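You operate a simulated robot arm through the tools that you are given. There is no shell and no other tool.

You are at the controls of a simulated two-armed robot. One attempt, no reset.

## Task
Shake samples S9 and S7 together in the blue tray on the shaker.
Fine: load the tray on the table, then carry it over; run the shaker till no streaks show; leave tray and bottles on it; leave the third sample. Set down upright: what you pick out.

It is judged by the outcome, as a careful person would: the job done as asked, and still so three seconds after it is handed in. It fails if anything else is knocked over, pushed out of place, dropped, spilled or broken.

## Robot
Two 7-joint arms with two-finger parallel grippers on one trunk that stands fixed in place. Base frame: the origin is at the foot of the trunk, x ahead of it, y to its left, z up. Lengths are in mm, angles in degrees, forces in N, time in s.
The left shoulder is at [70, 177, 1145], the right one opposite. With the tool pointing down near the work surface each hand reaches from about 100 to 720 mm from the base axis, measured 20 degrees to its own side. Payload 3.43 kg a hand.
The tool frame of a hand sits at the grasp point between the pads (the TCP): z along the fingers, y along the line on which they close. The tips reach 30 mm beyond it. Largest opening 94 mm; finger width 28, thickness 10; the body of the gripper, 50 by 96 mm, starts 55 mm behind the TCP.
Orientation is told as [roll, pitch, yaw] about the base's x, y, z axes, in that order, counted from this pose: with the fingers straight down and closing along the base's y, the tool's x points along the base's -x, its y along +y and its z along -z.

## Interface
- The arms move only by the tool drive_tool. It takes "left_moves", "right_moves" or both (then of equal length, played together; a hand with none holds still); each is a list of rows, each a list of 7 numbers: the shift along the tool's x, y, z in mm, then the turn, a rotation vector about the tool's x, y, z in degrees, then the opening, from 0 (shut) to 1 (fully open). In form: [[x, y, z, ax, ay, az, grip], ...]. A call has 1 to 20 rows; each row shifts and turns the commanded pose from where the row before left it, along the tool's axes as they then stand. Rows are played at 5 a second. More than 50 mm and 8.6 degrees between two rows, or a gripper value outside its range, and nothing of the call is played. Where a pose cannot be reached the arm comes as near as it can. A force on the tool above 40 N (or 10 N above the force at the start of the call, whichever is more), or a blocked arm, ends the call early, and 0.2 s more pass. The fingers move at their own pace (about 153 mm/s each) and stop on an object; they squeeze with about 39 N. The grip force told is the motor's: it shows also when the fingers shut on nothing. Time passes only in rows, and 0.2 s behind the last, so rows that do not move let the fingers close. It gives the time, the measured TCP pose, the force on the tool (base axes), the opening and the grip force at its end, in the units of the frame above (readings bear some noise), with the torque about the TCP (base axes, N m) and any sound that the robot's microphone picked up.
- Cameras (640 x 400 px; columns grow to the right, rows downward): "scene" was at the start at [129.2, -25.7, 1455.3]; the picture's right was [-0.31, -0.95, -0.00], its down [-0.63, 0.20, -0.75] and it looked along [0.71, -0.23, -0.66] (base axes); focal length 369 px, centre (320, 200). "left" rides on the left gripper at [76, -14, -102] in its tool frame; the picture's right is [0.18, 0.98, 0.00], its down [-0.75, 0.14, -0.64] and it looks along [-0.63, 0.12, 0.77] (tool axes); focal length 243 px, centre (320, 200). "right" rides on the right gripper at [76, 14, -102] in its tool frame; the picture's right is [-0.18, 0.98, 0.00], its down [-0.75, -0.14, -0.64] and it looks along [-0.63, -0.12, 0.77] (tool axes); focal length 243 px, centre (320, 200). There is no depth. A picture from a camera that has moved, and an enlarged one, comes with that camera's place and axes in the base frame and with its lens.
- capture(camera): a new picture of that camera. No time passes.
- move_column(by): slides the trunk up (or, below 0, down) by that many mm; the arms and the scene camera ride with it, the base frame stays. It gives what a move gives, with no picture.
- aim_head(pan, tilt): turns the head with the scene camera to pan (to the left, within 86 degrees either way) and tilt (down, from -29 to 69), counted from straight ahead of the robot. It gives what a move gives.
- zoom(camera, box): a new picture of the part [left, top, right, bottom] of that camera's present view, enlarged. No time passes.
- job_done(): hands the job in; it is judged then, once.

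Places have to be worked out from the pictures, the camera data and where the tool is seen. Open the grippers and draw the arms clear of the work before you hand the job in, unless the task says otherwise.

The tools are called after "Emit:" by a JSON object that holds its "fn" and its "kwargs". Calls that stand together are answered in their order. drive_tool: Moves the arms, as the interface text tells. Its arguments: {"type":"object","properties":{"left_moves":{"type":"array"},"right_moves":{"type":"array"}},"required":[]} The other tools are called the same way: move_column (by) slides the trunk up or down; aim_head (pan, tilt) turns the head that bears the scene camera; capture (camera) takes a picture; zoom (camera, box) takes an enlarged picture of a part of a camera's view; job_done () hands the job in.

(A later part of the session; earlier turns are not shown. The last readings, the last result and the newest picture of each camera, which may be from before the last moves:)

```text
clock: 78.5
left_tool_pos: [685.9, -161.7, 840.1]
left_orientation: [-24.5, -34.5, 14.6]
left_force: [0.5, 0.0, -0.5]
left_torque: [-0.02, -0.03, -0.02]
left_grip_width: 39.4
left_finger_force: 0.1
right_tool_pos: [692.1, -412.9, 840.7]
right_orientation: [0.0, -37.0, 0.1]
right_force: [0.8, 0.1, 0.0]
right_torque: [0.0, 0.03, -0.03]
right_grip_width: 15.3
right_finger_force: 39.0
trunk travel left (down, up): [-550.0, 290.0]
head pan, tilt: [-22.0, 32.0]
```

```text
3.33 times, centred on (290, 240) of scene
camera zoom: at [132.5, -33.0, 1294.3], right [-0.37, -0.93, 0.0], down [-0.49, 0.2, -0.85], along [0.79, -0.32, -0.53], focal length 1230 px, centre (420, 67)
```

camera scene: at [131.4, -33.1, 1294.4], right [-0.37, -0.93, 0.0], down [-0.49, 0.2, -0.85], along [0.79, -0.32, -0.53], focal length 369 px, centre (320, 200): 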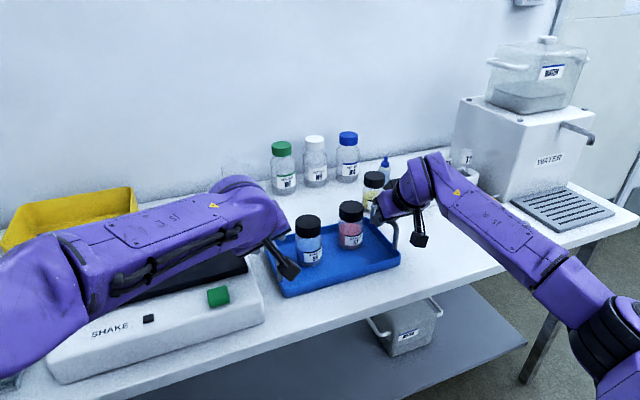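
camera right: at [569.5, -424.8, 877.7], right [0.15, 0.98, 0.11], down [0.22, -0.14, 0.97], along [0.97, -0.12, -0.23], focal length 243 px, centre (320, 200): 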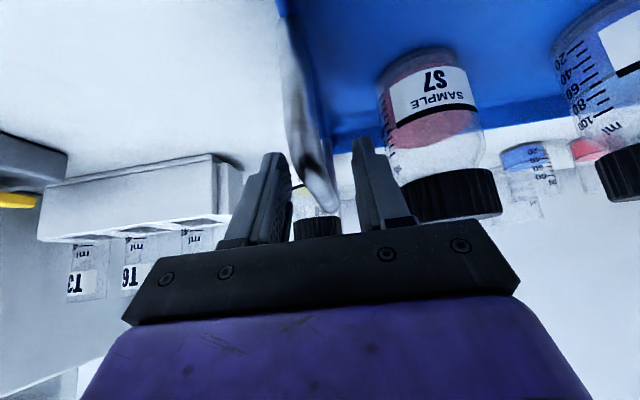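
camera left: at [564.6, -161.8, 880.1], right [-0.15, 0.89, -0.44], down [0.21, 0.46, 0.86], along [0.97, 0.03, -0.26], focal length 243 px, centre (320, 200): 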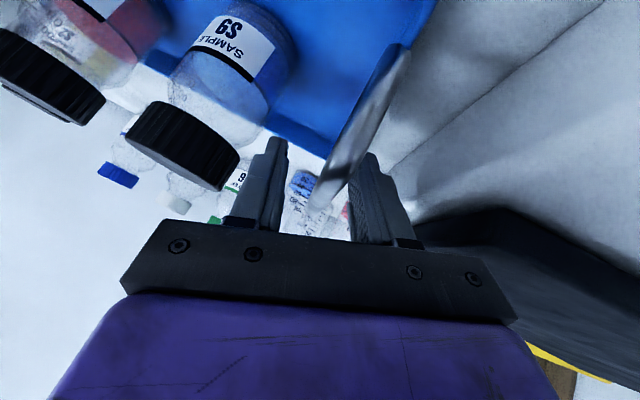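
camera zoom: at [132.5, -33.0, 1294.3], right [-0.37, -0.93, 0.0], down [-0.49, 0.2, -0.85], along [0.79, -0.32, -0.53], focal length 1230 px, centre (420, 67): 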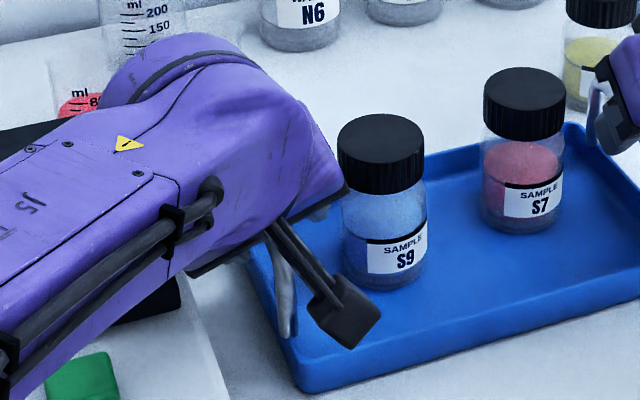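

The bar passes right through the left TCP. Closing the left gripper on it.

Emit:
{"fn": "drive_tool", "kwargs": {"left_moves": [[0, 0, 0, 0, 0, 0, 0], [0, 0, 0, 0, 0, 0, 0], [0, 0, 0, 0, 0, 0, 0], [0, 0, 0, 0, 0, 0, 0]]}}

Emit:
{"fn": "capture", "kwargs": {"camera": "left"}}

Emit:
{"fn": "capture", "kwargs": {"camera": "right"}}

```text
clock: 79.5
left_tool_pos: [688.1, -161.8, 840.2]
left_orientation: [-24.4, -34.5, 14.5]
left_force: [-0.4, 15.8, -0.8]
left_torque: [-0.01, 0.15, -0.29]
left_grip_width: 15.6
left_finger_force: 38.5
right_tool_pos: [689.8, -414.5, 840.8]
right_orientation: [-0.2, -37.0, 0.1]
right_force: [0.5, -15.5, 1.1]
right_torque: [-0.01, -0.01, 0.22]
right_grip_width: 15.4
right_finger_force: 39.1
trunk travel left (down, up): [-550.0, 290.0]
head pan, tilt: [-22.0, 32.0]
```

```text
taken
camera left: at [565.1, -161.2, 880.1], right [-0.15, 0.89, -0.44], down [0.21, 0.46, 0.86], along [0.97, 0.03, -0.26], focal length 243 px, centre (320, 200)
```

left: 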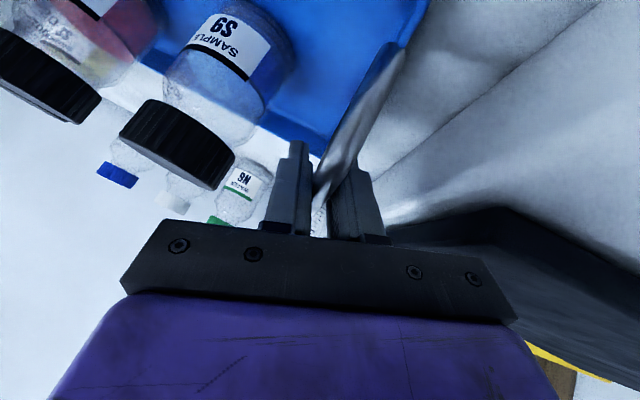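

```text
taken
camera right: at [569.5, -400.2, 877.5], right [0.15, 0.98, 0.11], down [0.22, -0.14, 0.97], along [0.97, -0.12, -0.23], focal length 243 px, centre (320, 200)
```

right: 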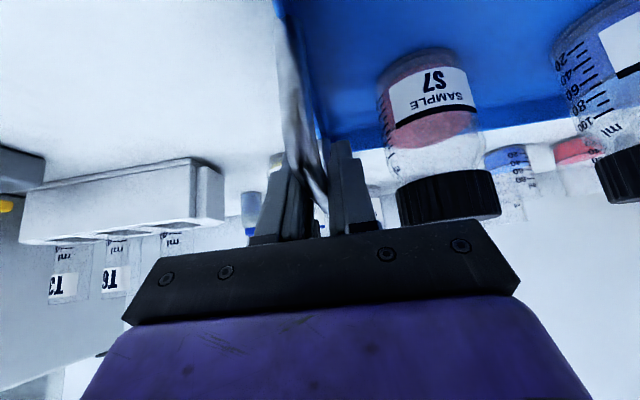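

Both handles are gripped (15.6 and 15.4 mm). The hands are squeezing the tray about 15 N inward, so I'll ease the left hand outward about 1 mm to relax it.

Emit:
{"fn": "drive_tool", "kwargs": {"left_moves": [[-0.2, 0.95, -0.27, 0, 0, 0, 0], [0, 0, 0, 0, 0, 0, 0]], "right_moves": [[0, 0, 0, 0, 0, 0, 0], [0, 0, 0, 0, 0, 0, 0]]}}

```text
clock: 80.2
left_tool_pos: [686.6, -160.9, 840.5]
left_orientation: [-24.4, -34.5, 14.5]
left_force: [-0.1, 19.7, 0.2]
left_torque: [-0.03, -0.2, -0.25]
left_grip_width: 15.2
left_finger_force: 38.8
right_tool_pos: [689.7, -413.6, 840.8]
right_orientation: [0.0, -37.0, 0.0]
right_force: [0.2, -20.3, 1.7]
right_torque: [-0.02, 0.04, 0.32]
right_grip_width: 15.5
right_finger_force: 38.7
trunk travel left (down, up): [-550.0, 290.0]
head pan, tilt: [-22.0, 32.0]
```

The inward force reads 20 N now, perhaps still settling. I'll hold for a moment and read again before correcting further.

Emit:
{"fn": "drive_tool", "kwargs": {"left_moves": [[0, 0, 0, 0, 0, 0, 0], [0, 0, 0, 0, 0, 0, 0], [0, 0, 0, 0, 0, 0, 0]], "right_moves": [[0, 0, 0, 0, 0, 0, 0], [0, 0, 0, 0, 0, 0, 0], [0, 0, 0, 0, 0, 0, 0]]}}

```text
clock: 81.0
left_tool_pos: [686.1, -161.4, 840.9]
left_orientation: [-24.3, -34.5, 14.5]
left_force: [0.8, 26.3, -0.8]
left_torque: [-0.05, -0.1, -0.36]
left_grip_width: 15.5
left_finger_force: 38.6
right_tool_pos: [689.6, -414.5, 840.0]
right_orientation: [-0.1, -37.0, 0.1]
right_force: [1.1, -26.8, 3.0]
right_torque: [0.04, 0.06, 0.38]
right_grip_width: 15.6
right_finger_force: 39.3
trunk travel left (down, up): [-550.0, 290.0]
head pan, tilt: [-22.0, 32.0]
```

The force is creeping up, so the arms are integrating a small position error: the left bar lies a bit further out than commanded. I'm moving the left hand another 2 mm outward.

Emit:
{"fn": "drive_tool", "kwargs": {"left_moves": [[-0.4, 1.9, -0.55, 0, 0, 0, 0], [0, 0, 0, 0, 0, 0, 0]], "right_moves": [[0, 0, 0, 0, 0, 0, 0], [0, 0, 0, 0, 0, 0, 0]]}}

Emit:
{"fn": "drive_tool", "kwargs": {"left_moves": [[0, 0, 0, 0, 0, 0, 0], [0, 0, 0, 0, 0, 0, 0]], "right_moves": [[0, 0, 0, 0, 0, 0, 0], [0, 0, 0, 0, 0, 0, 0]]}}

```text
clock: 81.5
left_tool_pos: [687.4, -159.1, 841.1]
left_orientation: [-24.5, -34.5, 14.4]
left_force: [0.0, 20.0, -1.0]
left_torque: [-0.04, -0.16, -0.27]
left_grip_width: 15.5
left_finger_force: 39.0
right_tool_pos: [690.6, -411.7, 841.0]
right_orientation: [0.0, -37.0, 0.1]
right_force: [-0.8, -21.3, 1.7]
right_torque: [0.01, -0.11, 0.31]
right_grip_width: 15.6
right_finger_force: 39.5
trunk travel left (down, up): [-550.0, 290.0]
head pan, tilt: [-22.0, 32.0]
```

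```text
clock: 82.2
left_tool_pos: [685.8, -158.6, 842.0]
left_orientation: [-24.4, -34.5, 14.5]
left_force: [-0.7, 17.7, -0.5]
left_torque: [-0.02, -0.09, -0.23]
left_grip_width: 15.5
left_finger_force: 39.0
right_tool_pos: [690.3, -412.7, 840.4]
right_orientation: [0.1, -37.0, 0.1]
right_force: [-0.6, -18.1, 2.0]
right_torque: [-0.02, -0.01, 0.26]
right_grip_width: 15.5
right_finger_force: 39.1
trunk travel left (down, up): [-550.0, 290.0]
head pan, tilt: [-22.0, 32.0]
```

The force is falling now. Holding to let it settle.

Emit:
{"fn": "drive_tool", "kwargs": {"left_moves": [[0, 0, 0, 0, 0, 0, 0], [0, 0, 0, 0, 0, 0, 0], [0, 0, 0, 0, 0, 0, 0], [0, 0, 0, 0, 0, 0, 0], [0, 0, 0, 0, 0, 0, 0], [0, 0, 0, 0, 0, 0, 0]], "right_moves": [[0, 0, 0, 0, 0, 0, 0], [0, 0, 0, 0, 0, 0, 0], [0, 0, 0, 0, 0, 0, 0], [0, 0, 0, 0, 0, 0, 0], [0, 0, 0, 0, 0, 0, 0], [0, 0, 0, 0, 0, 0, 0]]}}

Emit:
{"fn": "drive_tool", "kwargs": {"left_moves": [[0, 0, 0, 0, 0, 0, 0], [0, 0, 0, 0, 0, 0, 0], [0, 0, 0, 0, 0, 0, 0]], "right_moves": [[0, 0, 0, 0, 0, 0, 0], [0, 0, 0, 0, 0, 0, 0], [0, 0, 0, 0, 0, 0, 0]]}}

```text
clock: 83.5
left_tool_pos: [685.4, -159.5, 841.7]
left_orientation: [-24.5, -34.4, 14.5]
left_force: [0.7, 13.1, -0.4]
left_torque: [-0.06, -0.03, -0.2]
left_grip_width: 15.6
left_finger_force: 38.7
right_tool_pos: [690.7, -413.3, 840.0]
right_orientation: [0.1, -37.1, 0.1]
right_force: [0.0, -13.3, 2.3]
right_torque: [0.01, 0.0, 0.2]
right_grip_width: 15.2
right_finger_force: 39.1
trunk travel left (down, up): [-550.0, 290.0]
head pan, tilt: [-22.0, 32.0]
```

```text
clock: 84.3
left_tool_pos: [686.6, -159.6, 841.6]
left_orientation: [-24.5, -34.5, 14.4]
left_force: [0.4, 10.2, -0.2]
left_torque: [-0.03, -0.03, -0.18]
left_grip_width: 15.7
left_finger_force: 38.8
right_tool_pos: [691.1, -413.0, 840.7]
right_orientation: [0.2, -37.0, 0.1]
right_force: [-1.3, -11.8, 1.0]
right_torque: [0.0, -0.01, 0.15]
right_grip_width: 15.5
right_finger_force: 39.1
trunk travel left (down, up): [-550.0, 290.0]
head pan, tilt: [-22.0, 32.0]
```

The squeeze is draining at about 3.5 N/s. I'll wait until it's near zero and then null the residual drift with a half-millimetre correction.

Emit:
{"fn": "drive_tool", "kwargs": {"left_moves": [[0, 0, 0, 0, 0, 0, 0], [0, 0, 0, 0, 0, 0, 0], [0, 0, 0, 0, 0, 0, 0], [0, 0, 0, 0, 0, 0, 0], [0, 0, 0, 0, 0, 0, 0], [0, 0, 0, 0, 0, 0, 0], [0, 0, 0, 0, 0, 0, 0], [0, 0, 0, 0, 0, 0, 0], [0, 0, 0, 0, 0, 0, 0], [0, 0, 0, 0, 0, 0, 0], [0, 0, 0, 0, 0, 0, 0], [0, 0, 0, 0, 0, 0, 0]], "right_moves": [[0, 0, 0, 0, 0, 0, 0], [0, 0, 0, 0, 0, 0, 0], [0, 0, 0, 0, 0, 0, 0], [0, 0, 0, 0, 0, 0, 0], [0, 0, 0, 0, 0, 0, 0], [0, 0, 0, 0, 0, 0, 0], [0, 0, 0, 0, 0, 0, 0], [0, 0, 0, 0, 0, 0, 0], [0, 0, 0, 0, 0, 0, 0], [0, 0, 0, 0, 0, 0, 0], [0, 0, 0, 0, 0, 0, 0], [0, 0, 0, 0, 0, 0, 0]]}}

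```text
clock: 87.0
left_tool_pos: [686.5, -159.3, 842.0]
left_orientation: [-24.5, -34.5, 14.5]
left_force: [-0.5, 5.7, -1.0]
left_torque: [-0.01, -0.04, -0.05]
left_grip_width: 15.7
left_finger_force: 38.9
right_tool_pos: [690.7, -412.9, 840.6]
right_orientation: [-0.1, -37.0, 0.1]
right_force: [-1.1, -5.8, 0.5]
right_torque: [0.03, 0.03, 0.06]
right_grip_width: 15.4
right_finger_force: 38.5
trunk travel left (down, up): [-550.0, 290.0]
head pan, tilt: [-22.0, 32.0]
```

The squeeze is down to under 6 N, which is fine. I'm lifting with the trunk, which keeps both hands in step: first a 20 mm test.

Emit:
{"fn": "move_column", "kwargs": {"by": 20}}

Emit:
{"fn": "capture", "kwargs": {"camera": "scene"}}

Emit:
{"fn": "zoom", "kwargs": {"camera": "scene", "box": [230, 180, 430, 330]}}

```text
clock: 87.6
left_tool_pos: [686.8, -159.4, 861.1]
left_orientation: [-24.3, -34.4, 14.4]
left_force: [-1.1, 4.5, -3.3]
left_torque: [0.0, 0.11, -0.08]
left_grip_width: 15.6
left_finger_force: 38.8
right_tool_pos: [691.1, -411.5, 859.3]
right_orientation: [0.1, -36.9, 0.0]
right_force: [-0.1, -5.4, -2.7]
right_torque: [0.01, 0.01, 0.1]
right_grip_width: 15.2
right_finger_force: 38.6
trunk travel left (down, up): [-570.0, 270.0]
head pan, tilt: [-22.0, 32.0]
```

```text
taken
camera scene: at [134.1, -34.0, 1314.1], right [-0.37, -0.93, 0.0], down [-0.49, 0.2, -0.85], along [0.79, -0.32, -0.53], focal length 369 px, centre (320, 200)
```

scene: 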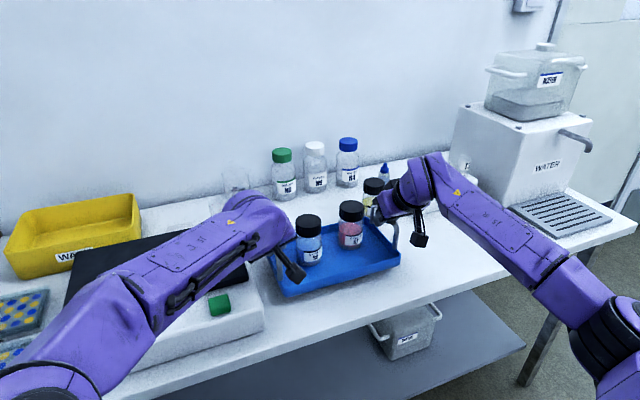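

```text
2.67 times, centred on (330, 255) of scene
camera zoom: at [134.1, -34.0, 1314.1], right [-0.37, -0.93, 0.0], down [-0.49, 0.2, -0.85], along [0.79, -0.32, -0.53], focal length 984 px, centre (293, 53)
```

zoom: 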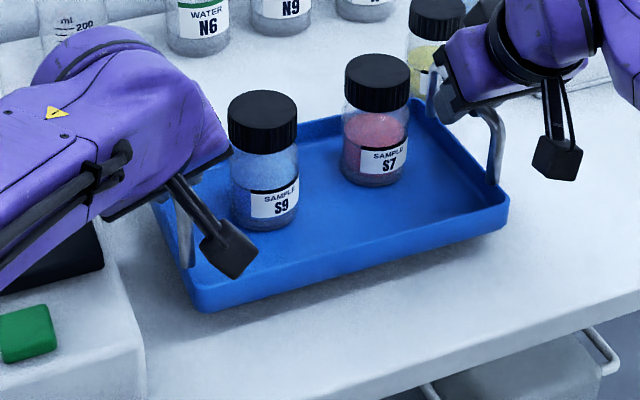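

The tray is clear of the table, level, with about 3 N on each hand and both bottles standing. I'm raising it a further 87 mm so its base clears the shaker platform.

Emit:
{"fn": "move_column", "kwargs": {"by": 45}}

Emit:
{"fn": "move_column", "kwargs": {"by": 42}}

Emit:
{"fn": "capture", "kwargs": {"camera": "scene"}}

```text
clock: 88.5
left_tool_pos: [686.8, -160.0, 906.3]
left_orientation: [-24.4, -34.4, 14.4]
left_force: [0.9, 2.8, -3.9]
left_torque: [0.0, -0.1, -0.01]
left_grip_width: 15.3
left_finger_force: 39.0
right_tool_pos: [690.8, -413.2, 903.2]
right_orientation: [0.1, -36.9, 0.0]
right_force: [0.6, -3.4, -3.8]
right_torque: [0.04, 0.15, 0.05]
right_grip_width: 15.3
right_finger_force: 39.6
trunk travel left (down, up): [-615.0, 225.0]
head pan, tilt: [-22.0, 32.0]
```

```text
clock: 89.3
left_tool_pos: [686.9, -160.3, 947.3]
left_orientation: [-24.4, -34.4, 14.3]
left_force: [-0.5, 3.3, -4.1]
left_torque: [-0.03, 0.05, -0.05]
left_grip_width: 15.5
left_finger_force: 38.9
right_tool_pos: [691.2, -412.6, 945.5]
right_orientation: [0.1, -36.9, 0.0]
right_force: [0.1, -3.3, -3.3]
right_torque: [-0.03, 0.04, 0.05]
right_grip_width: 15.7
right_finger_force: 38.9
trunk travel left (down, up): [-657.0, 183.0]
head pan, tilt: [-22.0, 32.0]
```

```text
taken
camera scene: at [134.0, -34.0, 1401.1], right [-0.37, -0.93, 0.0], down [-0.49, 0.2, -0.85], along [0.79, -0.32, -0.53], focal length 369 px, centre (320, 200)
```

scene: 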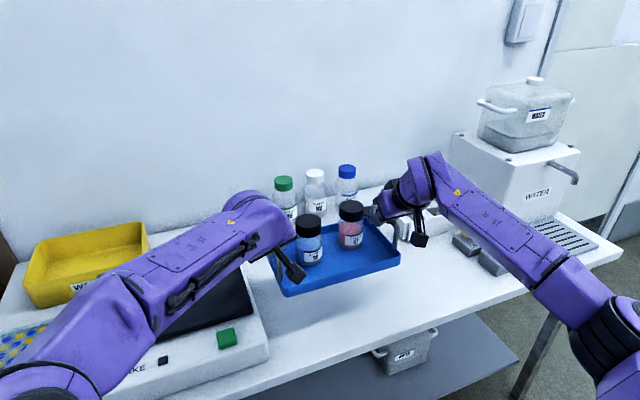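

Everything is steady. I'm starting the sideways carry with both hands moving by equal base-frame steps: a short 72 mm leg first to check synchrony.

Emit:
{"fn": "drive_tool", "kwargs": {"left_moves": [[-0.92, 2.82, -0.59, 0, 0, 0, 0], [-1.84, 5.64, -1.18, 0, 0, 0, 0], [-2.75, 8.46, -1.77, 0, 0, 0, 0], [-3.67, 11.28, -2.36, 0, 0, 0, 0], [-3.67, 11.28, -2.36, 0, 0, 0, 0], [-3.67, 11.28, -2.36, 0, 0, 0, 0], [-2.75, 8.46, -1.77, 0, 0, 0, 0], [-1.84, 5.64, -1.18, 0, 0, 0, 0], [-0.92, 2.82, -0.59, 0, 0, 0, 0], [0, 0, 0, 0, 0, 0, 0]], "right_moves": [[-0.3, 3, 0.23, 0, 0, 0, 0], [-0.6, 6, 0.45, 0, 0, 0, 0], [-0.9, 9, 0.68, 0, 0, 0, 0], [-1.2, 12, 0.9, 0, 0, 0, 0], [-1.2, 12, 0.9, 0, 0, 0, 0], [-1.2, 12, 0.9, 0, 0, 0, 0], [-0.9, 9, 0.68, 0, 0, 0, 0], [-0.6, 6, 0.45, 0, 0, 0, 0], [-0.3, 3, 0.23, 0, 0, 0, 0], [0, 0, 0, 0, 0, 0, 0]]}}

Emit:
{"fn": "capture", "kwargs": {"camera": "scene"}}

```text
clock: 91.5
left_tool_pos: [694.8, -87.2, 948.5]
left_orientation: [-24.4, -34.5, 14.4]
left_force: [0.2, -7.2, -3.7]
left_torque: [-0.03, -0.12, 0.15]
left_grip_width: 15.3
left_finger_force: 39.3
right_tool_pos: [699.9, -340.7, 946.6]
right_orientation: [0.1, -36.9, 0.1]
right_force: [-0.2, 7.2, -3.8]
right_torque: [-0.05, 0.18, -0.07]
right_grip_width: 15.5
right_finger_force: 38.8
trunk travel left (down, up): [-657.0, 183.0]
head pan, tilt: [-22.0, 32.0]
```

```text
taken
camera scene: at [133.6, -33.7, 1401.1], right [-0.37, -0.93, 0.0], down [-0.49, 0.2, -0.85], along [0.79, -0.32, -0.53], focal length 369 px, centre (320, 200)
```

scene: 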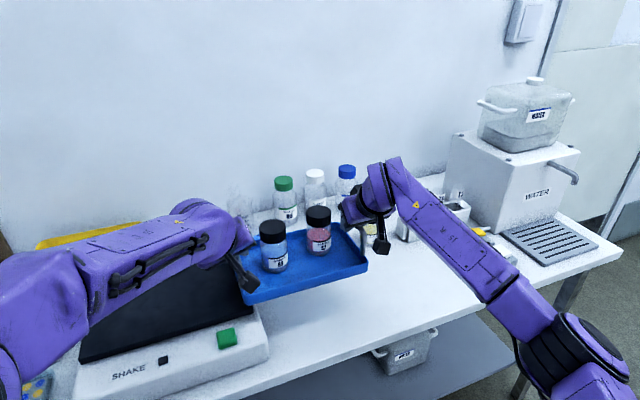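

The tray is level and the bottles steady, with a mild 7 N stretch between the hands. I'll trim 1 mm out of the left hand's travel and continue with a 132 mm leg.

Emit:
{"fn": "drive_tool", "kwargs": {"left_moves": [[-0.92, 2.82, -0.59, 0, 0, 0, 0], [-1.84, 5.64, -1.18, 0, 0, 0, 0], [-2.75, 8.46, -1.77, 0, 0, 0, 0], [-3.46, 10.34, -2.08, 0, 0, 0, 0], [-3.67, 11.28, -2.36, 0, 0, 0, 0], [-3.67, 11.28, -2.36, 0, 0, 0, 0], [-3.67, 11.28, -2.36, 0, 0, 0, 0], [-3.67, 11.28, -2.36, 0, 0, 0, 0], [-3.67, 11.28, -2.36, 0, 0, 0, 0], [-3.67, 11.28, -2.36, 0, 0, 0, 0], [-3.67, 11.28, -2.36, 0, 0, 0, 0], [-2.75, 8.46, -1.77, 0, 0, 0, 0], [-1.84, 5.64, -1.18, 0, 0, 0, 0], [-0.92, 2.82, -0.59, 0, 0, 0, 0], [0, 0, 0, 0, 0, 0, 0]], "right_moves": [[-0.3, 3, 0.23, 0, 0, 0, 0], [-0.6, 6, 0.45, 0, 0, 0, 0], [-0.9, 9, 0.68, 0, 0, 0, 0], [-1.2, 12, 0.9, 0, 0, 0, 0], [-1.2, 12, 0.9, 0, 0, 0, 0], [-1.2, 12, 0.9, 0, 0, 0, 0], [-1.2, 12, 0.9, 0, 0, 0, 0], [-1.2, 12, 0.9, 0, 0, 0, 0], [-1.2, 12, 0.9, 0, 0, 0, 0], [-1.2, 12, 0.9, 0, 0, 0, 0], [-1.2, 12, 0.9, 0, 0, 0, 0], [-0.9, 9, 0.68, 0, 0, 0, 0], [-0.6, 6, 0.45, 0, 0, 0, 0], [-0.3, 3, 0.23, 0, 0, 0, 0], [0, 0, 0, 0, 0, 0, 0]]}}

Emit:
{"fn": "capture", "kwargs": {"camera": "scene"}}

```text
clock: 94.8
left_tool_pos: [712.3, 44.1, 950.0]
left_orientation: [-24.3, -34.5, 14.5]
left_force: [-0.5, 17.9, -2.9]
left_torque: [-0.05, -0.01, -0.28]
left_grip_width: 15.5
left_finger_force: 38.8
right_tool_pos: [716.7, -208.4, 947.1]
right_orientation: [0.0, -36.9, 0.0]
right_force: [0.3, -18.2, -4.3]
right_torque: [0.01, 0.04, 0.24]
right_grip_width: 15.6
right_finger_force: 39.0
trunk travel left (down, up): [-657.0, 183.0]
head pan, tilt: [-22.0, 32.0]
```

```text
taken
camera scene: at [133.7, -33.4, 1401.1], right [-0.37, -0.93, 0.0], down [-0.49, 0.2, -0.85], along [0.79, -0.32, -0.53], focal length 369 px, centre (320, 200)
```

scene: 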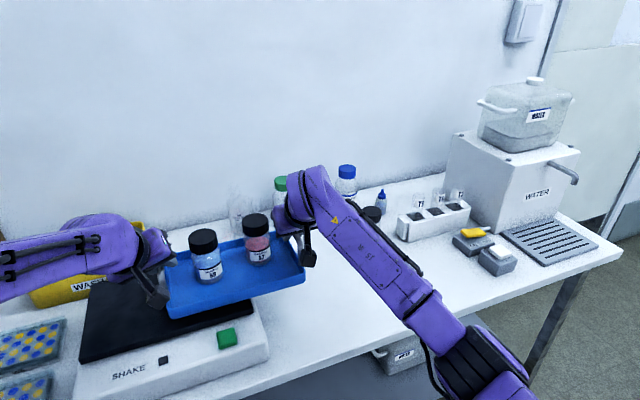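

The trim slightly overshot (18 N inward squeeze), so I'll give back 0.7 mm on the left hand during the next 84 mm leg. Tray and bottles look level and steady.

Emit:
{"fn": "drive_tool", "kwargs": {"left_moves": [[-0.92, 2.82, -0.59, 0, 0, 0, 0], [-1.98, 6.3, -1.37, 0, 0, 0, 0], [-2.75, 8.46, -1.77, 0, 0, 0, 0], [-3.67, 11.28, -2.36, 0, 0, 0, 0], [-3.67, 11.28, -2.36, 0, 0, 0, 0], [-3.67, 11.28, -2.36, 0, 0, 0, 0], [-3.67, 11.28, -2.36, 0, 0, 0, 0], [-2.75, 8.46, -1.77, 0, 0, 0, 0], [-1.84, 5.64, -1.18, 0, 0, 0, 0], [-0.92, 2.82, -0.59, 0, 0, 0, 0], [0, 0, 0, 0, 0, 0, 0]], "right_moves": [[-0.3, 3, 0.23, 0, 0, 0, 0], [-0.6, 6, 0.45, 0, 0, 0, 0], [-0.9, 9, 0.68, 0, 0, 0, 0], [-1.2, 12, 0.9, 0, 0, 0, 0], [-1.2, 12, 0.9, 0, 0, 0, 0], [-1.2, 12, 0.9, 0, 0, 0, 0], [-1.2, 12, 0.9, 0, 0, 0, 0], [-0.9, 9, 0.68, 0, 0, 0, 0], [-0.6, 6, 0.45, 0, 0, 0, 0], [-0.3, 3, 0.23, 0, 0, 0, 0], [0, 0, 0, 0, 0, 0, 0]]}}

Emit:
{"fn": "aim_head", "kwargs": {"pan": 2, "tilt": 42}}

Emit:
{"fn": "capture", "kwargs": {"camera": "scene"}}

```text
clock: 97.0
left_tool_pos: [722.6, 124.5, 947.7]
left_orientation: [-24.8, -34.2, 14.4]
left_force: [0.3, -1.1, -3.0]
left_torque: [0.0, 0.09, -0.03]
left_grip_width: 15.2
left_finger_force: 38.9
right_tool_pos: [721.6, -128.7, 964.8]
right_orientation: [0.0, -36.4, 1.1]
right_force: [0.1, -0.1, -3.2]
right_torque: [0.02, 0.06, -0.05]
right_grip_width: 15.5
right_finger_force: 39.0
right hand out of reach, approached as far as the arm can: row 6, 7, 8, 9
trunk travel left (down, up): [-657.0, 183.0]
head pan, tilt: [-22.0, 32.0]
stopped in row 11 (right hand): the force on the tool passed its limit at 42 N (the readings are from after the stop); the commanded pose is now the measured one
```

```text
clock: 97.8
left_tool_pos: [724.1, 123.7, 948.7]
left_orientation: [-24.9, -34.3, 14.4]
left_force: [-0.8, -1.6, -2.8]
left_torque: [0.01, 0.02, -0.02]
left_grip_width: 15.4
left_finger_force: 39.3
right_tool_pos: [722.6, -129.0, 964.8]
right_orientation: [0.0, -36.5, 1.1]
right_force: [0.0, 2.9, -3.2]
right_torque: [-0.01, 0.07, -0.05]
right_grip_width: 15.2
right_finger_force: 38.4
trunk travel left (down, up): [-657.0, 183.0]
head pan, tilt: [2.0, 42.0]
```

```text
taken
camera scene: at [134.1, 3.5, 1386.0], right [0.03, -1.0, 0.0], down [-0.67, -0.02, -0.74], along [0.74, 0.03, -0.67], focal length 369 px, centre (320, 200)
```

scene: 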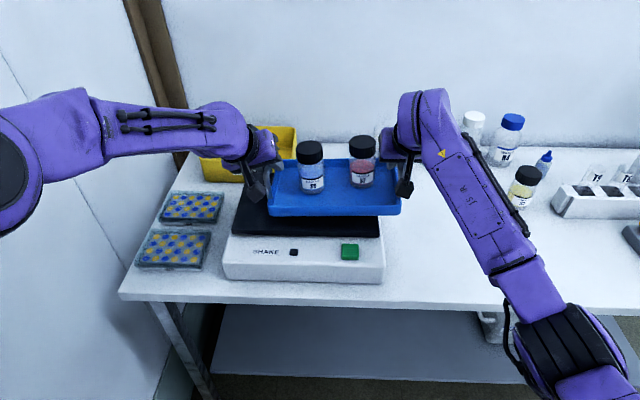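

The right arm met a limit and drifted up, so the tray now leans about 4° (right side 17 mm high), but the bottles are standing and still. I'll raise the left hand 60 mm and the right 44 mm together to level it, then lower the trunk, which gives the arms more room.

Emit:
{"fn": "drive_tool", "kwargs": {"left_moves": [[-4.24, -2.56, -5.64, 0, 0, 0, 0], [-4.24, -2.56, -5.64, 0, 0, 0, 0], [-4.24, -2.56, -5.64, 0, 0, 0, 0], [-4.24, -2.56, -5.64, 0, 0, 0, 0], [0, 0, 0, 0, 0, 0, 0]], "right_moves": [[-3.28, 0, -4.42, 0, 0, 0, 0], [-3.28, 0, -4.42, 0, 0, 0, 0], [-3.28, 0, -4.42, 0, 0, 0, 0], [-3.28, 0, -4.42, 0, 0, 0, 0], [0, 0, 0, 0, 0, 0, 0]]}}

Emit:
{"fn": "capture", "kwargs": {"camera": "scene"}}

```text
clock: 99.0
left_tool_pos: [722.5, 123.4, 978.3]
left_orientation: [-24.9, -34.3, 14.4]
left_force: [-0.2, 2.1, -3.9]
left_torque: [0.01, 0.02, -0.07]
left_grip_width: 15.3
left_finger_force: 39.1
right_tool_pos: [723.3, -129.6, 986.1]
right_orientation: [-0.2, -36.4, 1.1]
right_force: [1.3, -2.2, -3.5]
right_torque: [-0.01, 0.05, -0.02]
right_grip_width: 15.4
right_finger_force: 38.8
trunk travel left (down, up): [-657.0, 183.0]
head pan, tilt: [2.0, 42.0]
```

```text
taken
camera scene: at [134.4, 3.6, 1386.0], right [0.04, -1.0, 0.0], down [-0.67, -0.02, -0.74], along [0.74, 0.03, -0.67], focal length 369 px, centre (320, 200)
```

scene: 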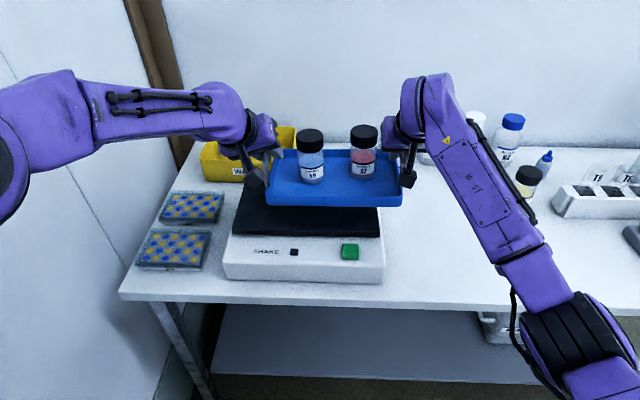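

That worked smoothly; the difference is halved and the forces are low. Repeating the same step to finish levelling.

Emit:
{"fn": "drive_tool", "kwargs": {"left_moves": [[-4.24, -2.56, -5.64, 0, 0, 0, 0], [-4.24, -2.56, -5.64, 0, 0, 0, 0], [-4.24, -2.56, -5.64, 0, 0, 0, 0], [-4.24, -2.56, -5.64, 0, 0, 0, 0], [0, 0, 0, 0, 0, 0, 0]], "right_moves": [[-3.28, 0, -4.42, 0, 0, 0, 0], [-3.28, 0, -4.42, 0, 0, 0, 0], [-3.28, 0, -4.42, 0, 0, 0, 0], [-3.28, 0, -4.42, 0, 0, 0, 0], [0, 0, 0, 0, 0, 0, 0]]}}

Emit:
{"fn": "move_column", "kwargs": {"by": -50}}

Emit:
{"fn": "capture", "kwargs": {"camera": "scene"}}

```text
clock: 100.2
left_tool_pos: [722.6, 123.5, 1008.9]
left_orientation: [-24.7, -34.3, 14.3]
left_force: [-1.0, 1.6, -3.3]
left_torque: [0.02, 0.29, -0.16]
left_grip_width: 16.0
left_finger_force: 38.9
right_tool_pos: [724.4, -129.1, 1007.6]
right_orientation: [-0.1, -36.4, 1.1]
right_force: [1.3, -1.8, -2.8]
right_torque: [-0.01, -0.22, 0.0]
right_grip_width: 15.7
right_finger_force: 39.1
trunk travel left (down, up): [-657.0, 183.0]
head pan, tilt: [2.0, 42.0]
```

```text
clock: 101.2
left_tool_pos: [723.1, 122.9, 958.7]
left_orientation: [-24.9, -34.3, 14.4]
left_force: [0.2, 0.9, -2.7]
left_torque: [0.01, -0.02, -0.05]
left_grip_width: 15.5
left_finger_force: 38.8
right_tool_pos: [722.7, -130.3, 959.2]
right_orientation: [0.0, -36.5, 1.1]
right_force: [0.0, 1.2, -3.2]
right_torque: [-0.03, 0.12, -0.04]
right_grip_width: 15.7
right_finger_force: 38.8
trunk travel left (down, up): [-607.0, 233.0]
head pan, tilt: [2.0, 42.0]
```

```text
taken
camera scene: at [133.7, 3.6, 1336.1], right [0.04, -1.0, 0.0], down [-0.67, -0.02, -0.74], along [0.74, 0.03, -0.67], focal length 369 px, centre (320, 200)
```

scene: 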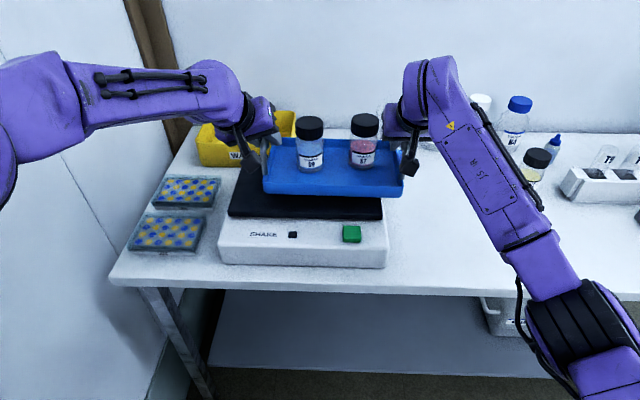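

The tray is level again (both hands at z ≈ 959) with low forces and both bottles upright. I'll repeat the arms-up, trunk-down exchange once more to gain margin before the last 53 mm sideways.

Emit:
{"fn": "drive_tool", "kwargs": {"left_moves": [[-4.71, -2.84, -6.26, 0, 0, 0, 0], [-4.71, -2.84, -6.26, 0, 0, 0, 0], [-4.71, -2.84, -6.26, 0, 0, 0, 0], [-4.71, -2.84, -6.26, 0, 0, 0, 0], [-4.71, -2.84, -6.26, 0, 0, 0, 0], [-4.71, -2.84, -6.26, 0, 0, 0, 0], [0, 0, 0, 0, 0, 0, 0]], "right_moves": [[-4.96, -0.13, -6.7, 0, 0, 0, 0], [-4.96, 0, -6.7, 0, 0, 0, 0], [-4.96, 0, -6.7, 0, 0, 0, 0], [-4.96, 0, -6.7, 0, 0, 0, 0], [-4.96, 0, -6.7, 0, 0, 0, 0], [-4.96, 0, -6.7, 0, 0, 0, 0], [0, 0, 0, 0, 0, 0, 0]]}}

Emit:
{"fn": "move_column", "kwargs": {"by": -50}}

Emit:
{"fn": "capture", "kwargs": {"camera": "scene"}}

```text
clock: 102.8
left_tool_pos: [724.8, 124.3, 1007.8]
left_orientation: [-24.8, -34.2, 14.4]
left_force: [-0.9, -1.4, -3.3]
left_torque: [0.04, 0.45, -0.17]
left_grip_width: 15.6
left_finger_force: 38.9
right_tool_pos: [722.9, -129.1, 1008.0]
right_orientation: [-0.2, -36.5, 1.0]
right_force: [1.9, 1.3, -2.9]
right_torque: [0.02, -0.32, -0.09]
right_grip_width: 15.8
right_finger_force: 38.9
trunk travel left (down, up): [-607.0, 233.0]
head pan, tilt: [2.0, 42.0]
```

```text
clock: 103.7
left_tool_pos: [723.6, 124.1, 958.2]
left_orientation: [-24.9, -34.3, 14.4]
left_force: [-0.1, 0.6, -2.3]
left_torque: [0.0, 0.01, -0.02]
left_grip_width: 15.4
left_finger_force: 38.5
right_tool_pos: [722.0, -128.5, 957.1]
right_orientation: [0.0, -36.6, 1.2]
right_force: [0.4, 0.5, -3.3]
right_torque: [0.01, 0.08, -0.04]
right_grip_width: 15.7
right_finger_force: 39.2
trunk travel left (down, up): [-557.0, 283.0]
head pan, tilt: [2.0, 42.0]
```

```text
taken
camera scene: at [133.6, 3.6, 1286.1], right [0.04, -1.0, 0.0], down [-0.67, -0.02, -0.74], along [0.74, 0.03, -0.67], focal length 369 px, centre (320, 200)
```

scene: 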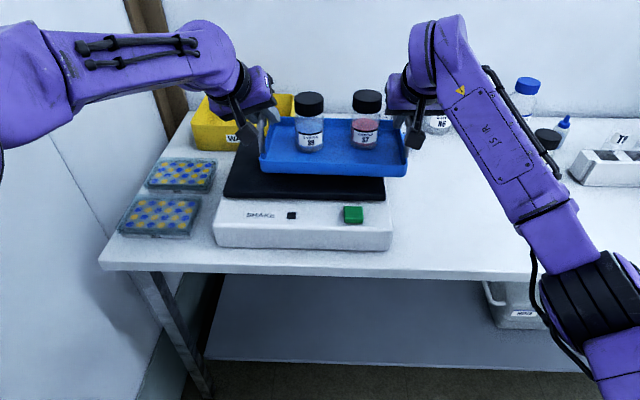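

Level and quiet, with shoulders at about z = 977. Now the last 53 mm leftward, plus a few millimetres forward with a small yaw correction.

Emit:
{"fn": "drive_tool", "kwargs": {"left_moves": [[-0.87, 2.82, -0.62, 0, 0, 0, 0], [-1.75, 5.64, -1.24, 0, 0, 0, 0], [-2.62, 8.46, -1.86, 0, 0, 0, 0], [-2.62, 8.46, -1.86, 0, 0, 0, 0], [0, 0, 0, 0, 0, 0, 0]], "right_moves": [[-0.51, 2.99, 0.38, 0, 0, 0, 0], [-1.03, 5.98, 0.76, 0, 0, 0, 0], [-1.54, 8.97, 1.14, 0, 0, 0, 0], [-1.54, 8.97, 1.14, 0, 0, 0, 0], [0, 0, 0, 0, 0, 0, 0]]}}

Emit:
{"fn": "capture", "kwargs": {"camera": "scene"}}

```text
clock: 104.9
left_tool_pos: [727.8, 150.2, 957.7]
left_orientation: [-24.9, -34.3, 14.4]
left_force: [0.6, 0.4, -3.0]
left_torque: [-0.05, -0.41, 0.17]
left_grip_width: 15.4
left_finger_force: 39.2
right_tool_pos: [729.7, -102.2, 957.7]
right_orientation: [0.0, -36.4, 0.9]
right_force: [-1.2, -0.4, -2.9]
right_torque: [-0.03, 0.5, 0.01]
right_grip_width: 15.5
right_finger_force: 38.8
trunk travel left (down, up): [-557.0, 283.0]
head pan, tilt: [2.0, 42.0]
```

```text
taken
camera scene: at [134.0, 3.2, 1286.0], right [0.04, -1.0, 0.0], down [-0.67, -0.02, -0.74], along [0.74, 0.03, -0.67], focal length 369 px, centre (320, 200)
```

scene: 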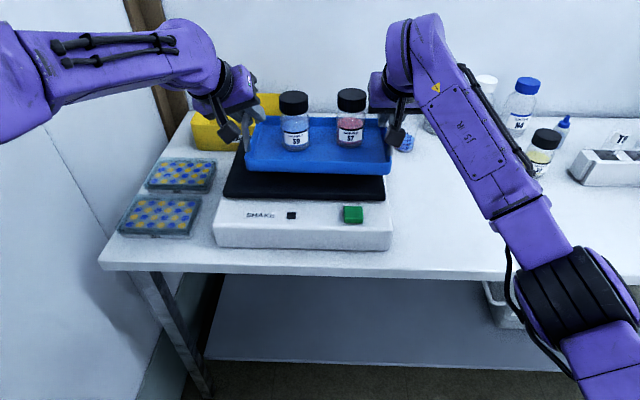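

No limits flagged and the forces are small. Completing the remaining 26 mm.

Emit:
{"fn": "drive_tool", "kwargs": {"left_moves": [[-1.75, 5.64, -1.24, 0, 0, 0, 0], [-2.62, 8.46, -1.86, 0, 0, 0, 0], [-2.1, 6.77, -1.49, 0, 0, 0, 0], [-1.17, 3.76, -0.83, 0, 0, 0, 0], [0, 0, 0, 0, 0, 0, 0]], "right_moves": [[-1.03, 5.98, 0.76, 0, 0, 0, 0], [-1.54, 8.97, 1.14, 0, 0, 0, 0], [-1.23, 7.18, 0.91, 0, 0, 0, 0], [-0.68, 3.98, 0.51, 0, 0, 0, 0], [0, 0, 0, 0, 0, 0, 0]]}}

Emit:
{"fn": "capture", "kwargs": {"camera": "scene"}}

Emit:
{"fn": "zoom", "kwargs": {"camera": "scene", "box": [200, 80, 420, 260]}}

```text
clock: 106.1
left_tool_pos: [731.9, 177.5, 958.9]
left_orientation: [-24.8, -34.3, 14.4]
left_force: [0.4, -2.6, -2.6]
left_torque: [-0.03, -0.21, 0.14]
left_grip_width: 15.8
left_finger_force: 39.1
right_tool_pos: [735.3, -76.3, 957.2]
right_orientation: [-0.1, -36.5, 1.1]
right_force: [0.2, 0.4, -2.9]
right_torque: [-0.03, 0.27, -0.04]
right_grip_width: 15.4
right_finger_force: 39.3
trunk travel left (down, up): [-557.0, 283.0]
head pan, tilt: [2.0, 42.0]
```

```text
taken
camera scene: at [134.0, 3.6, 1286.0], right [0.04, -1.0, 0.0], down [-0.67, -0.02, -0.74], along [0.74, 0.03, -0.67], focal length 369 px, centre (320, 200)
```

scene: 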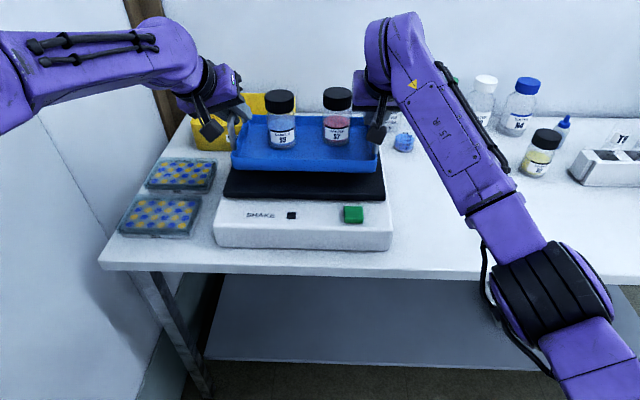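

```text
2.22 times, centred on (310, 170) of scene
camera zoom: at [134.0, 3.6, 1286.0], right [0.04, -1.0, 0.0], down [-0.67, -0.02, -0.74], along [0.74, 0.03, -0.67], focal length 820 px, centre (342, 267)
```

zoom: 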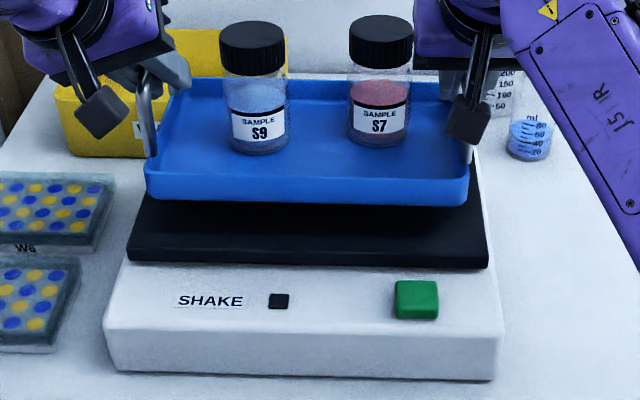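

The tray is over the platform: tray centre about (730,49), platform centre about (735,48). I'll nudge 4 mm forward, then lower most of the way with the trunk.

Emit:
{"fn": "drive_tool", "kwargs": {"left_moves": [[-1.6, 0, 1.2, 0, 0, 0, 0], [-1.6, 0, 1.2, 0, 0, 0, 0], [0, 0, 0, 0, 0, 0, 0]], "right_moves": [[-1.6, 0, 1.2, 0, 0, 0, 0], [-1.6, 0, 1.2, 0, 0, 0, 0], [0, 0, 0, 0, 0, 0, 0]]}}

Emit:
{"fn": "move_column", "kwargs": {"by": -27}}

Emit:
{"fn": "zoom", "kwargs": {"camera": "scene", "box": [200, 80, 420, 260]}}

```text
clock: 106.9
left_tool_pos: [734.2, 177.3, 958.0]
left_orientation: [-24.8, -34.3, 14.3]
left_force: [-1.1, 0.3, -3.2]
left_torque: [-0.01, 0.41, -0.18]
left_grip_width: 15.6
left_finger_force: 38.7
right_tool_pos: [737.7, -76.7, 955.5]
right_orientation: [-0.1, -36.5, 1.1]
right_force: [0.6, 0.2, -2.7]
right_torque: [-0.02, -0.33, -0.03]
right_grip_width: 15.7
right_finger_force: 38.9
trunk travel left (down, up): [-557.0, 283.0]
head pan, tilt: [2.0, 42.0]
```

```text
clock: 107.6
left_tool_pos: [733.2, 177.5, 930.8]
left_orientation: [-24.9, -34.4, 14.4]
left_force: [-0.6, 2.6, -2.8]
left_torque: [0.0, 0.07, -0.06]
left_grip_width: 15.3
left_finger_force: 38.5
right_tool_pos: [736.1, -75.2, 929.8]
right_orientation: [0.0, -36.4, 1.0]
right_force: [-0.7, -2.0, -3.1]
right_torque: [0.02, 0.03, -0.02]
right_grip_width: 15.8
right_finger_force: 39.1
trunk travel left (down, up): [-530.0, 310.0]
head pan, tilt: [2.0, 42.0]
```

```text
2.22 times, centred on (310, 170) of scene
camera zoom: at [133.3, 3.7, 1259.1], right [0.04, -1.0, 0.0], down [-0.67, -0.02, -0.74], along [0.74, 0.03, -0.67], focal length 820 px, centre (342, 267)
```

zoom: 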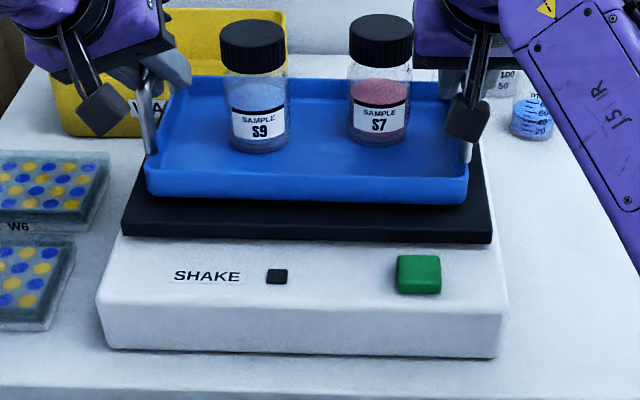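

There's only a small gap left and it's well aligned. I'm lowering in small steps and watching the load.

Emit:
{"fn": "move_column", "kwargs": {"by": -5}}

Emit:
{"fn": "move_column", "kwargs": {"by": -2}}

Emit:
{"fn": "move_column", "kwargs": {"by": -1.5}}

```text
clock: 108.2
left_tool_pos: [732.6, 176.5, 927.2]
left_orientation: [-24.9, -34.4, 14.5]
left_force: [1.6, 3.8, -2.5]
left_torque: [-0.02, -0.92, 0.35]
left_grip_width: 15.2
left_finger_force: 38.6
right_tool_pos: [736.2, -76.5, 924.3]
right_orientation: [-0.1, -36.7, 1.1]
right_force: [2.6, -3.1, 4.0]
right_torque: [0.03, 0.02, 0.04]
right_grip_width: 15.6
right_finger_force: 39.4
trunk travel left (down, up): [-525.0, 315.0]
head pan, tilt: [2.0, 42.0]
```

```text
clock: 108.7
left_tool_pos: [731.9, 177.3, 925.2]
left_orientation: [-25.0, -34.4, 14.4]
left_force: [0.5, 4.5, -2.5]
left_torque: [-0.01, -1.11, 0.35]
left_grip_width: 15.6
left_finger_force: 38.8
right_tool_pos: [735.7, -75.7, 925.5]
right_orientation: [-0.2, -36.9, 1.0]
right_force: [7.0, -4.5, 13.7]
right_torque: [-0.02, -0.87, 0.02]
right_grip_width: 15.4
right_finger_force: 38.9
trunk travel left (down, up): [-523.0, 317.0]
head pan, tilt: [2.0, 42.0]
```

```text
clock: 109.2
left_tool_pos: [730.9, 177.9, 925.3]
left_orientation: [-24.9, -34.5, 14.4]
left_force: [2.7, 6.0, -1.0]
left_torque: [0.05, -0.4, 0.06]
left_grip_width: 15.4
left_finger_force: 38.7
right_tool_pos: [735.1, -74.6, 924.1]
right_orientation: [-0.1, -36.8, 1.0]
right_force: [6.7, -6.3, 21.8]
right_torque: [-0.02, -0.03, 0.08]
right_grip_width: 15.3
right_finger_force: 38.9
trunk travel left (down, up): [-522.0, 318.0]
head pan, tilt: [2.0, 42.0]
```

The right side is bearing about 22 N and the left barely anything. I'll drop the left 1.5 mm and ease the right up 1 mm so the tray sits flat.

Emit:
{"fn": "drive_tool", "kwargs": {"left_moves": [[0.85, 0.51, 1.13, 0, 0, 0, 0], [0, 0, 0, 0, 0, 0, 0]], "right_moves": [[-0.6, 0, -0.8, 0, 0, 0, 0], [0, 0, 0, 0, 0, 0, 0]]}}

Emit:
{"fn": "zoom", "kwargs": {"camera": "scene", "box": [200, 80, 420, 260]}}

```text
clock: 109.8
left_tool_pos: [731.2, 177.7, 925.1]
left_orientation: [-25.0, -34.6, 14.5]
left_force: [-1.6, 4.3, 9.4]
left_torque: [-0.03, 0.63, -0.25]
left_grip_width: 15.5
left_finger_force: 39.3
right_tool_pos: [735.4, -77.1, 923.1]
right_orientation: [-0.2, -36.6, 1.1]
right_force: [17.5, -3.9, 21.8]
right_torque: [-0.01, 0.06, -0.02]
right_grip_width: 15.5
right_finger_force: 39.1
trunk travel left (down, up): [-522.0, 318.0]
head pan, tilt: [2.0, 42.0]
```

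```text
2.22 times, centred on (310, 170) of scene
camera zoom: at [130.9, 3.9, 1251.1], right [0.04, -1.0, 0.0], down [-0.67, -0.02, -0.74], along [0.74, 0.03, -0.67], focal length 820 px, centre (342, 267)
```

zoom: 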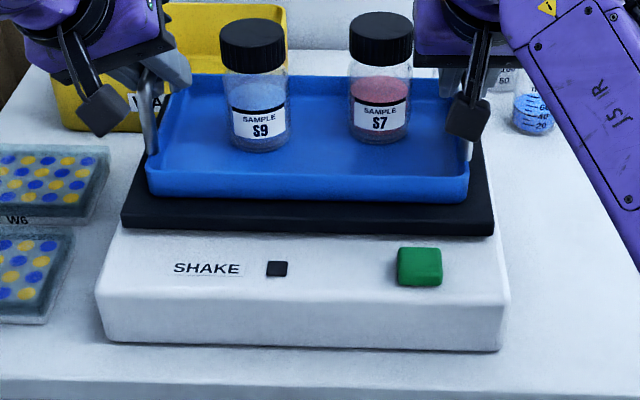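

Both sides are now seated. I'll ease the right hand up 2 mm and forward 1 mm, and the left up 1 mm, to unload them before releasing.

Emit:
{"fn": "drive_tool", "kwargs": {"left_moves": [[-0.57, -0.34, -0.75, 0, 0, 0, 0], [0, 0, 0, 0, 0, 0, 0]], "right_moves": [[-2.0, 0, -1.0, 0, 0, 0, 0], [0, 0, 0, 0, 0, 0, 0]]}}

```text
clock: 110.4
left_tool_pos: [730.8, 177.6, 924.2]
left_orientation: [-25.1, -34.6, 14.6]
left_force: [11.3, 7.9, 4.1]
left_torque: [-0.02, -0.86, 0.29]
left_grip_width: 15.5
left_finger_force: 39.0
right_tool_pos: [735.0, -75.5, 924.2]
right_orientation: [0.0, -36.4, 0.9]
right_force: [-11.2, -8.0, 10.1]
right_torque: [-0.02, 0.61, 0.16]
right_grip_width: 15.6
right_finger_force: 39.0
trunk travel left (down, up): [-522.0, 318.0]
head pan, tilt: [2.0, 42.0]
```

The loads are modest. I'm opening both grippers together, gently.

Emit:
{"fn": "drive_tool", "kwargs": {"left_moves": [[0, 0, 0, 0, 0, 0, 0.25], [0, 0, 0, 0, 0, 0, 0.4], [0, 0, 0, 0, 0, 0, 0.42], [0, 0, 0, 0, 0, 0, 0.42]], "right_moves": [[0, 0, 0, 0, 0, 0, 0.25], [0, 0, 0, 0, 0, 0, 0.4], [0, 0, 0, 0, 0, 0, 0.42], [0, 0, 0, 0, 0, 0, 0.42]]}}

Emit:
{"fn": "zoom", "kwargs": {"camera": "scene", "box": [200, 80, 420, 260]}}

Emit:
{"fn": "capture", "kwargs": {"camera": "left"}}

Emit:
{"fn": "capture", "kwargs": {"camera": "right"}}

```text
clock: 111.4
left_tool_pos: [731.9, 177.0, 922.4]
left_orientation: [-24.8, -34.5, 14.3]
left_force: [0.4, 0.1, -0.2]
left_torque: [-0.01, -0.02, 0.03]
left_grip_width: 39.5
left_finger_force: 0.1
right_tool_pos: [736.9, -75.5, 924.1]
right_orientation: [-0.1, -36.6, 1.0]
right_force: [-0.2, 0.7, 0.0]
right_torque: [0.03, 0.01, -0.02]
right_grip_width: 39.5
right_finger_force: 0.1
trunk travel left (down, up): [-522.0, 318.0]
head pan, tilt: [2.0, 42.0]
```

```text
2.22 times, centred on (310, 170) of scene
camera zoom: at [132.7, 3.6, 1250.7], right [0.04, -1.0, 0.0], down [-0.67, -0.02, -0.74], along [0.74, 0.03, -0.67], focal length 820 px, centre (342, 267)
```

zoom: 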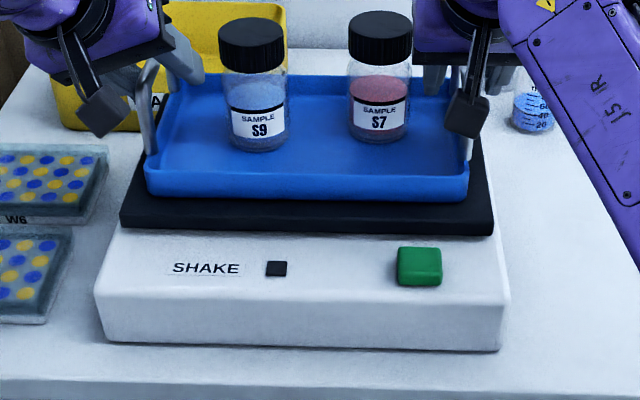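

```text
taken
camera left: at [609.9, 177.5, 961.9], right [-0.14, 0.88, -0.45], down [0.22, 0.47, 0.86], along [0.97, 0.03, -0.26], focal length 243 px, centre (320, 200)
```

left: 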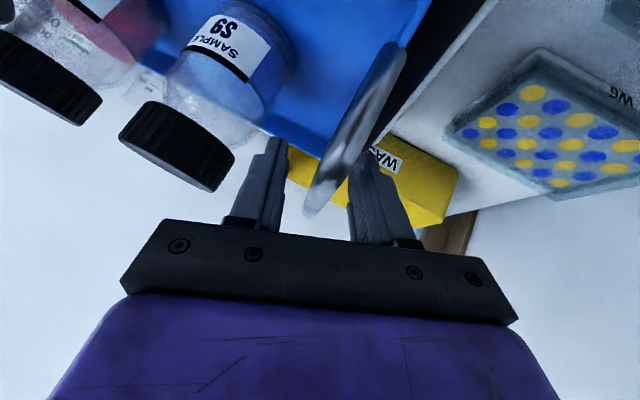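

```text
taken
camera right: at [616.1, -64.0, 962.4], right [0.13, 0.99, 0.11], down [0.23, -0.14, 0.96], along [0.97, -0.1, -0.24], focal length 243 px, centre (320, 200)
```

right: 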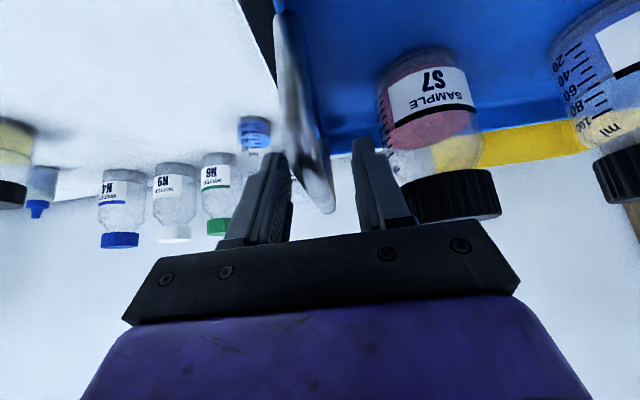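

The tray rests on the platform with both bottles upright, and both hands read zero load. I'm backing both hands out along their tool axes.

Emit:
{"fn": "drive_tool", "kwargs": {"left_moves": [[0, 0, -10, 0, 0, 0, 0.42], [0, 0, -15, 0, 0, 0, 0.42], [0, 0, -15, 0, 0, 0, 0.42], [0, 0, -20, 0, 0, 0, 0.42], [0, 0, -20, 0, 0, 0, 0.42], [0, 0, -20, 0, 0, 0, 0.42], [0, 0, 0, 0, 0, 0, 0.42]], "right_moves": [[0, 0, -10, 0, 0, 0, 0.42], [0, 0, -15, 0, 0, 0, 0.42], [0, 0, -15, 0, 0, 0, 0.42], [0, 0, -20, 0, 0, 0, 0.42], [0, 0, -20, 0, 0, 0, 0.42], [0, 0, -20, 0, 0, 0, 0.42], [0, 0, 0, 0, 0, 0, 0.42]]}}

Emit:
{"fn": "capture", "kwargs": {"camera": "scene"}}

Emit:
{"fn": "zoom", "kwargs": {"camera": "scene", "box": [240, 70, 400, 190]}}

```text
clock: 113.0
left_tool_pos: [673.1, 205.1, 996.5]
left_orientation: [-24.9, -34.3, 14.4]
left_force: [-0.5, -0.2, -0.4]
left_torque: [0.0, 0.02, -0.03]
left_grip_width: 39.7
left_finger_force: 0.1
right_tool_pos: [677.9, -76.3, 1003.4]
right_orientation: [-0.1, -36.5, 1.2]
right_force: [-0.4, 0.1, 0.2]
right_torque: [-0.04, 0.0, -0.03]
right_grip_width: 39.6
right_finger_force: 0.1
trunk travel left (down, up): [-522.0, 318.0]
head pan, tilt: [2.0, 42.0]
```

```text
taken
camera scene: at [133.8, 3.6, 1250.5], right [0.04, -1.0, 0.0], down [-0.67, -0.02, -0.74], along [0.74, 0.03, -0.67], focal length 369 px, centre (320, 200)
```

scene: 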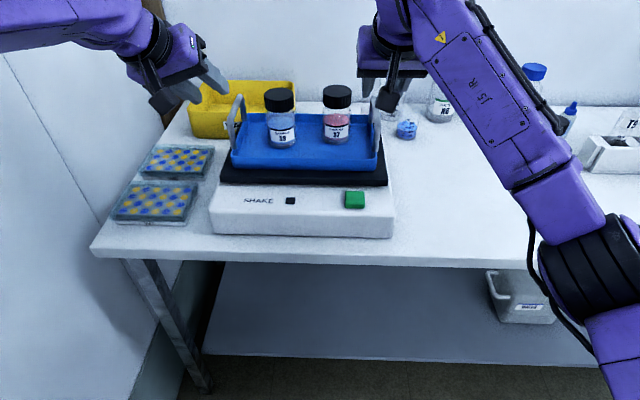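

```text
3.33 times, centred on (320, 130) of scene
camera zoom: at [133.8, 3.6, 1250.5], right [0.04, -1.0, 0.0], down [-0.67, -0.02, -0.74], along [0.74, 0.03, -0.67], focal length 1230 px, centre (320, 433)
```

zoom: 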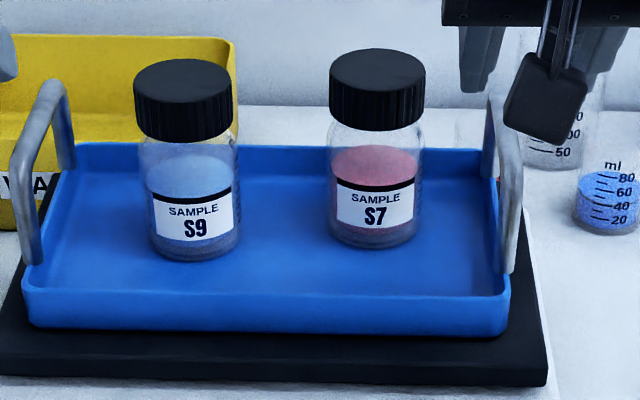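

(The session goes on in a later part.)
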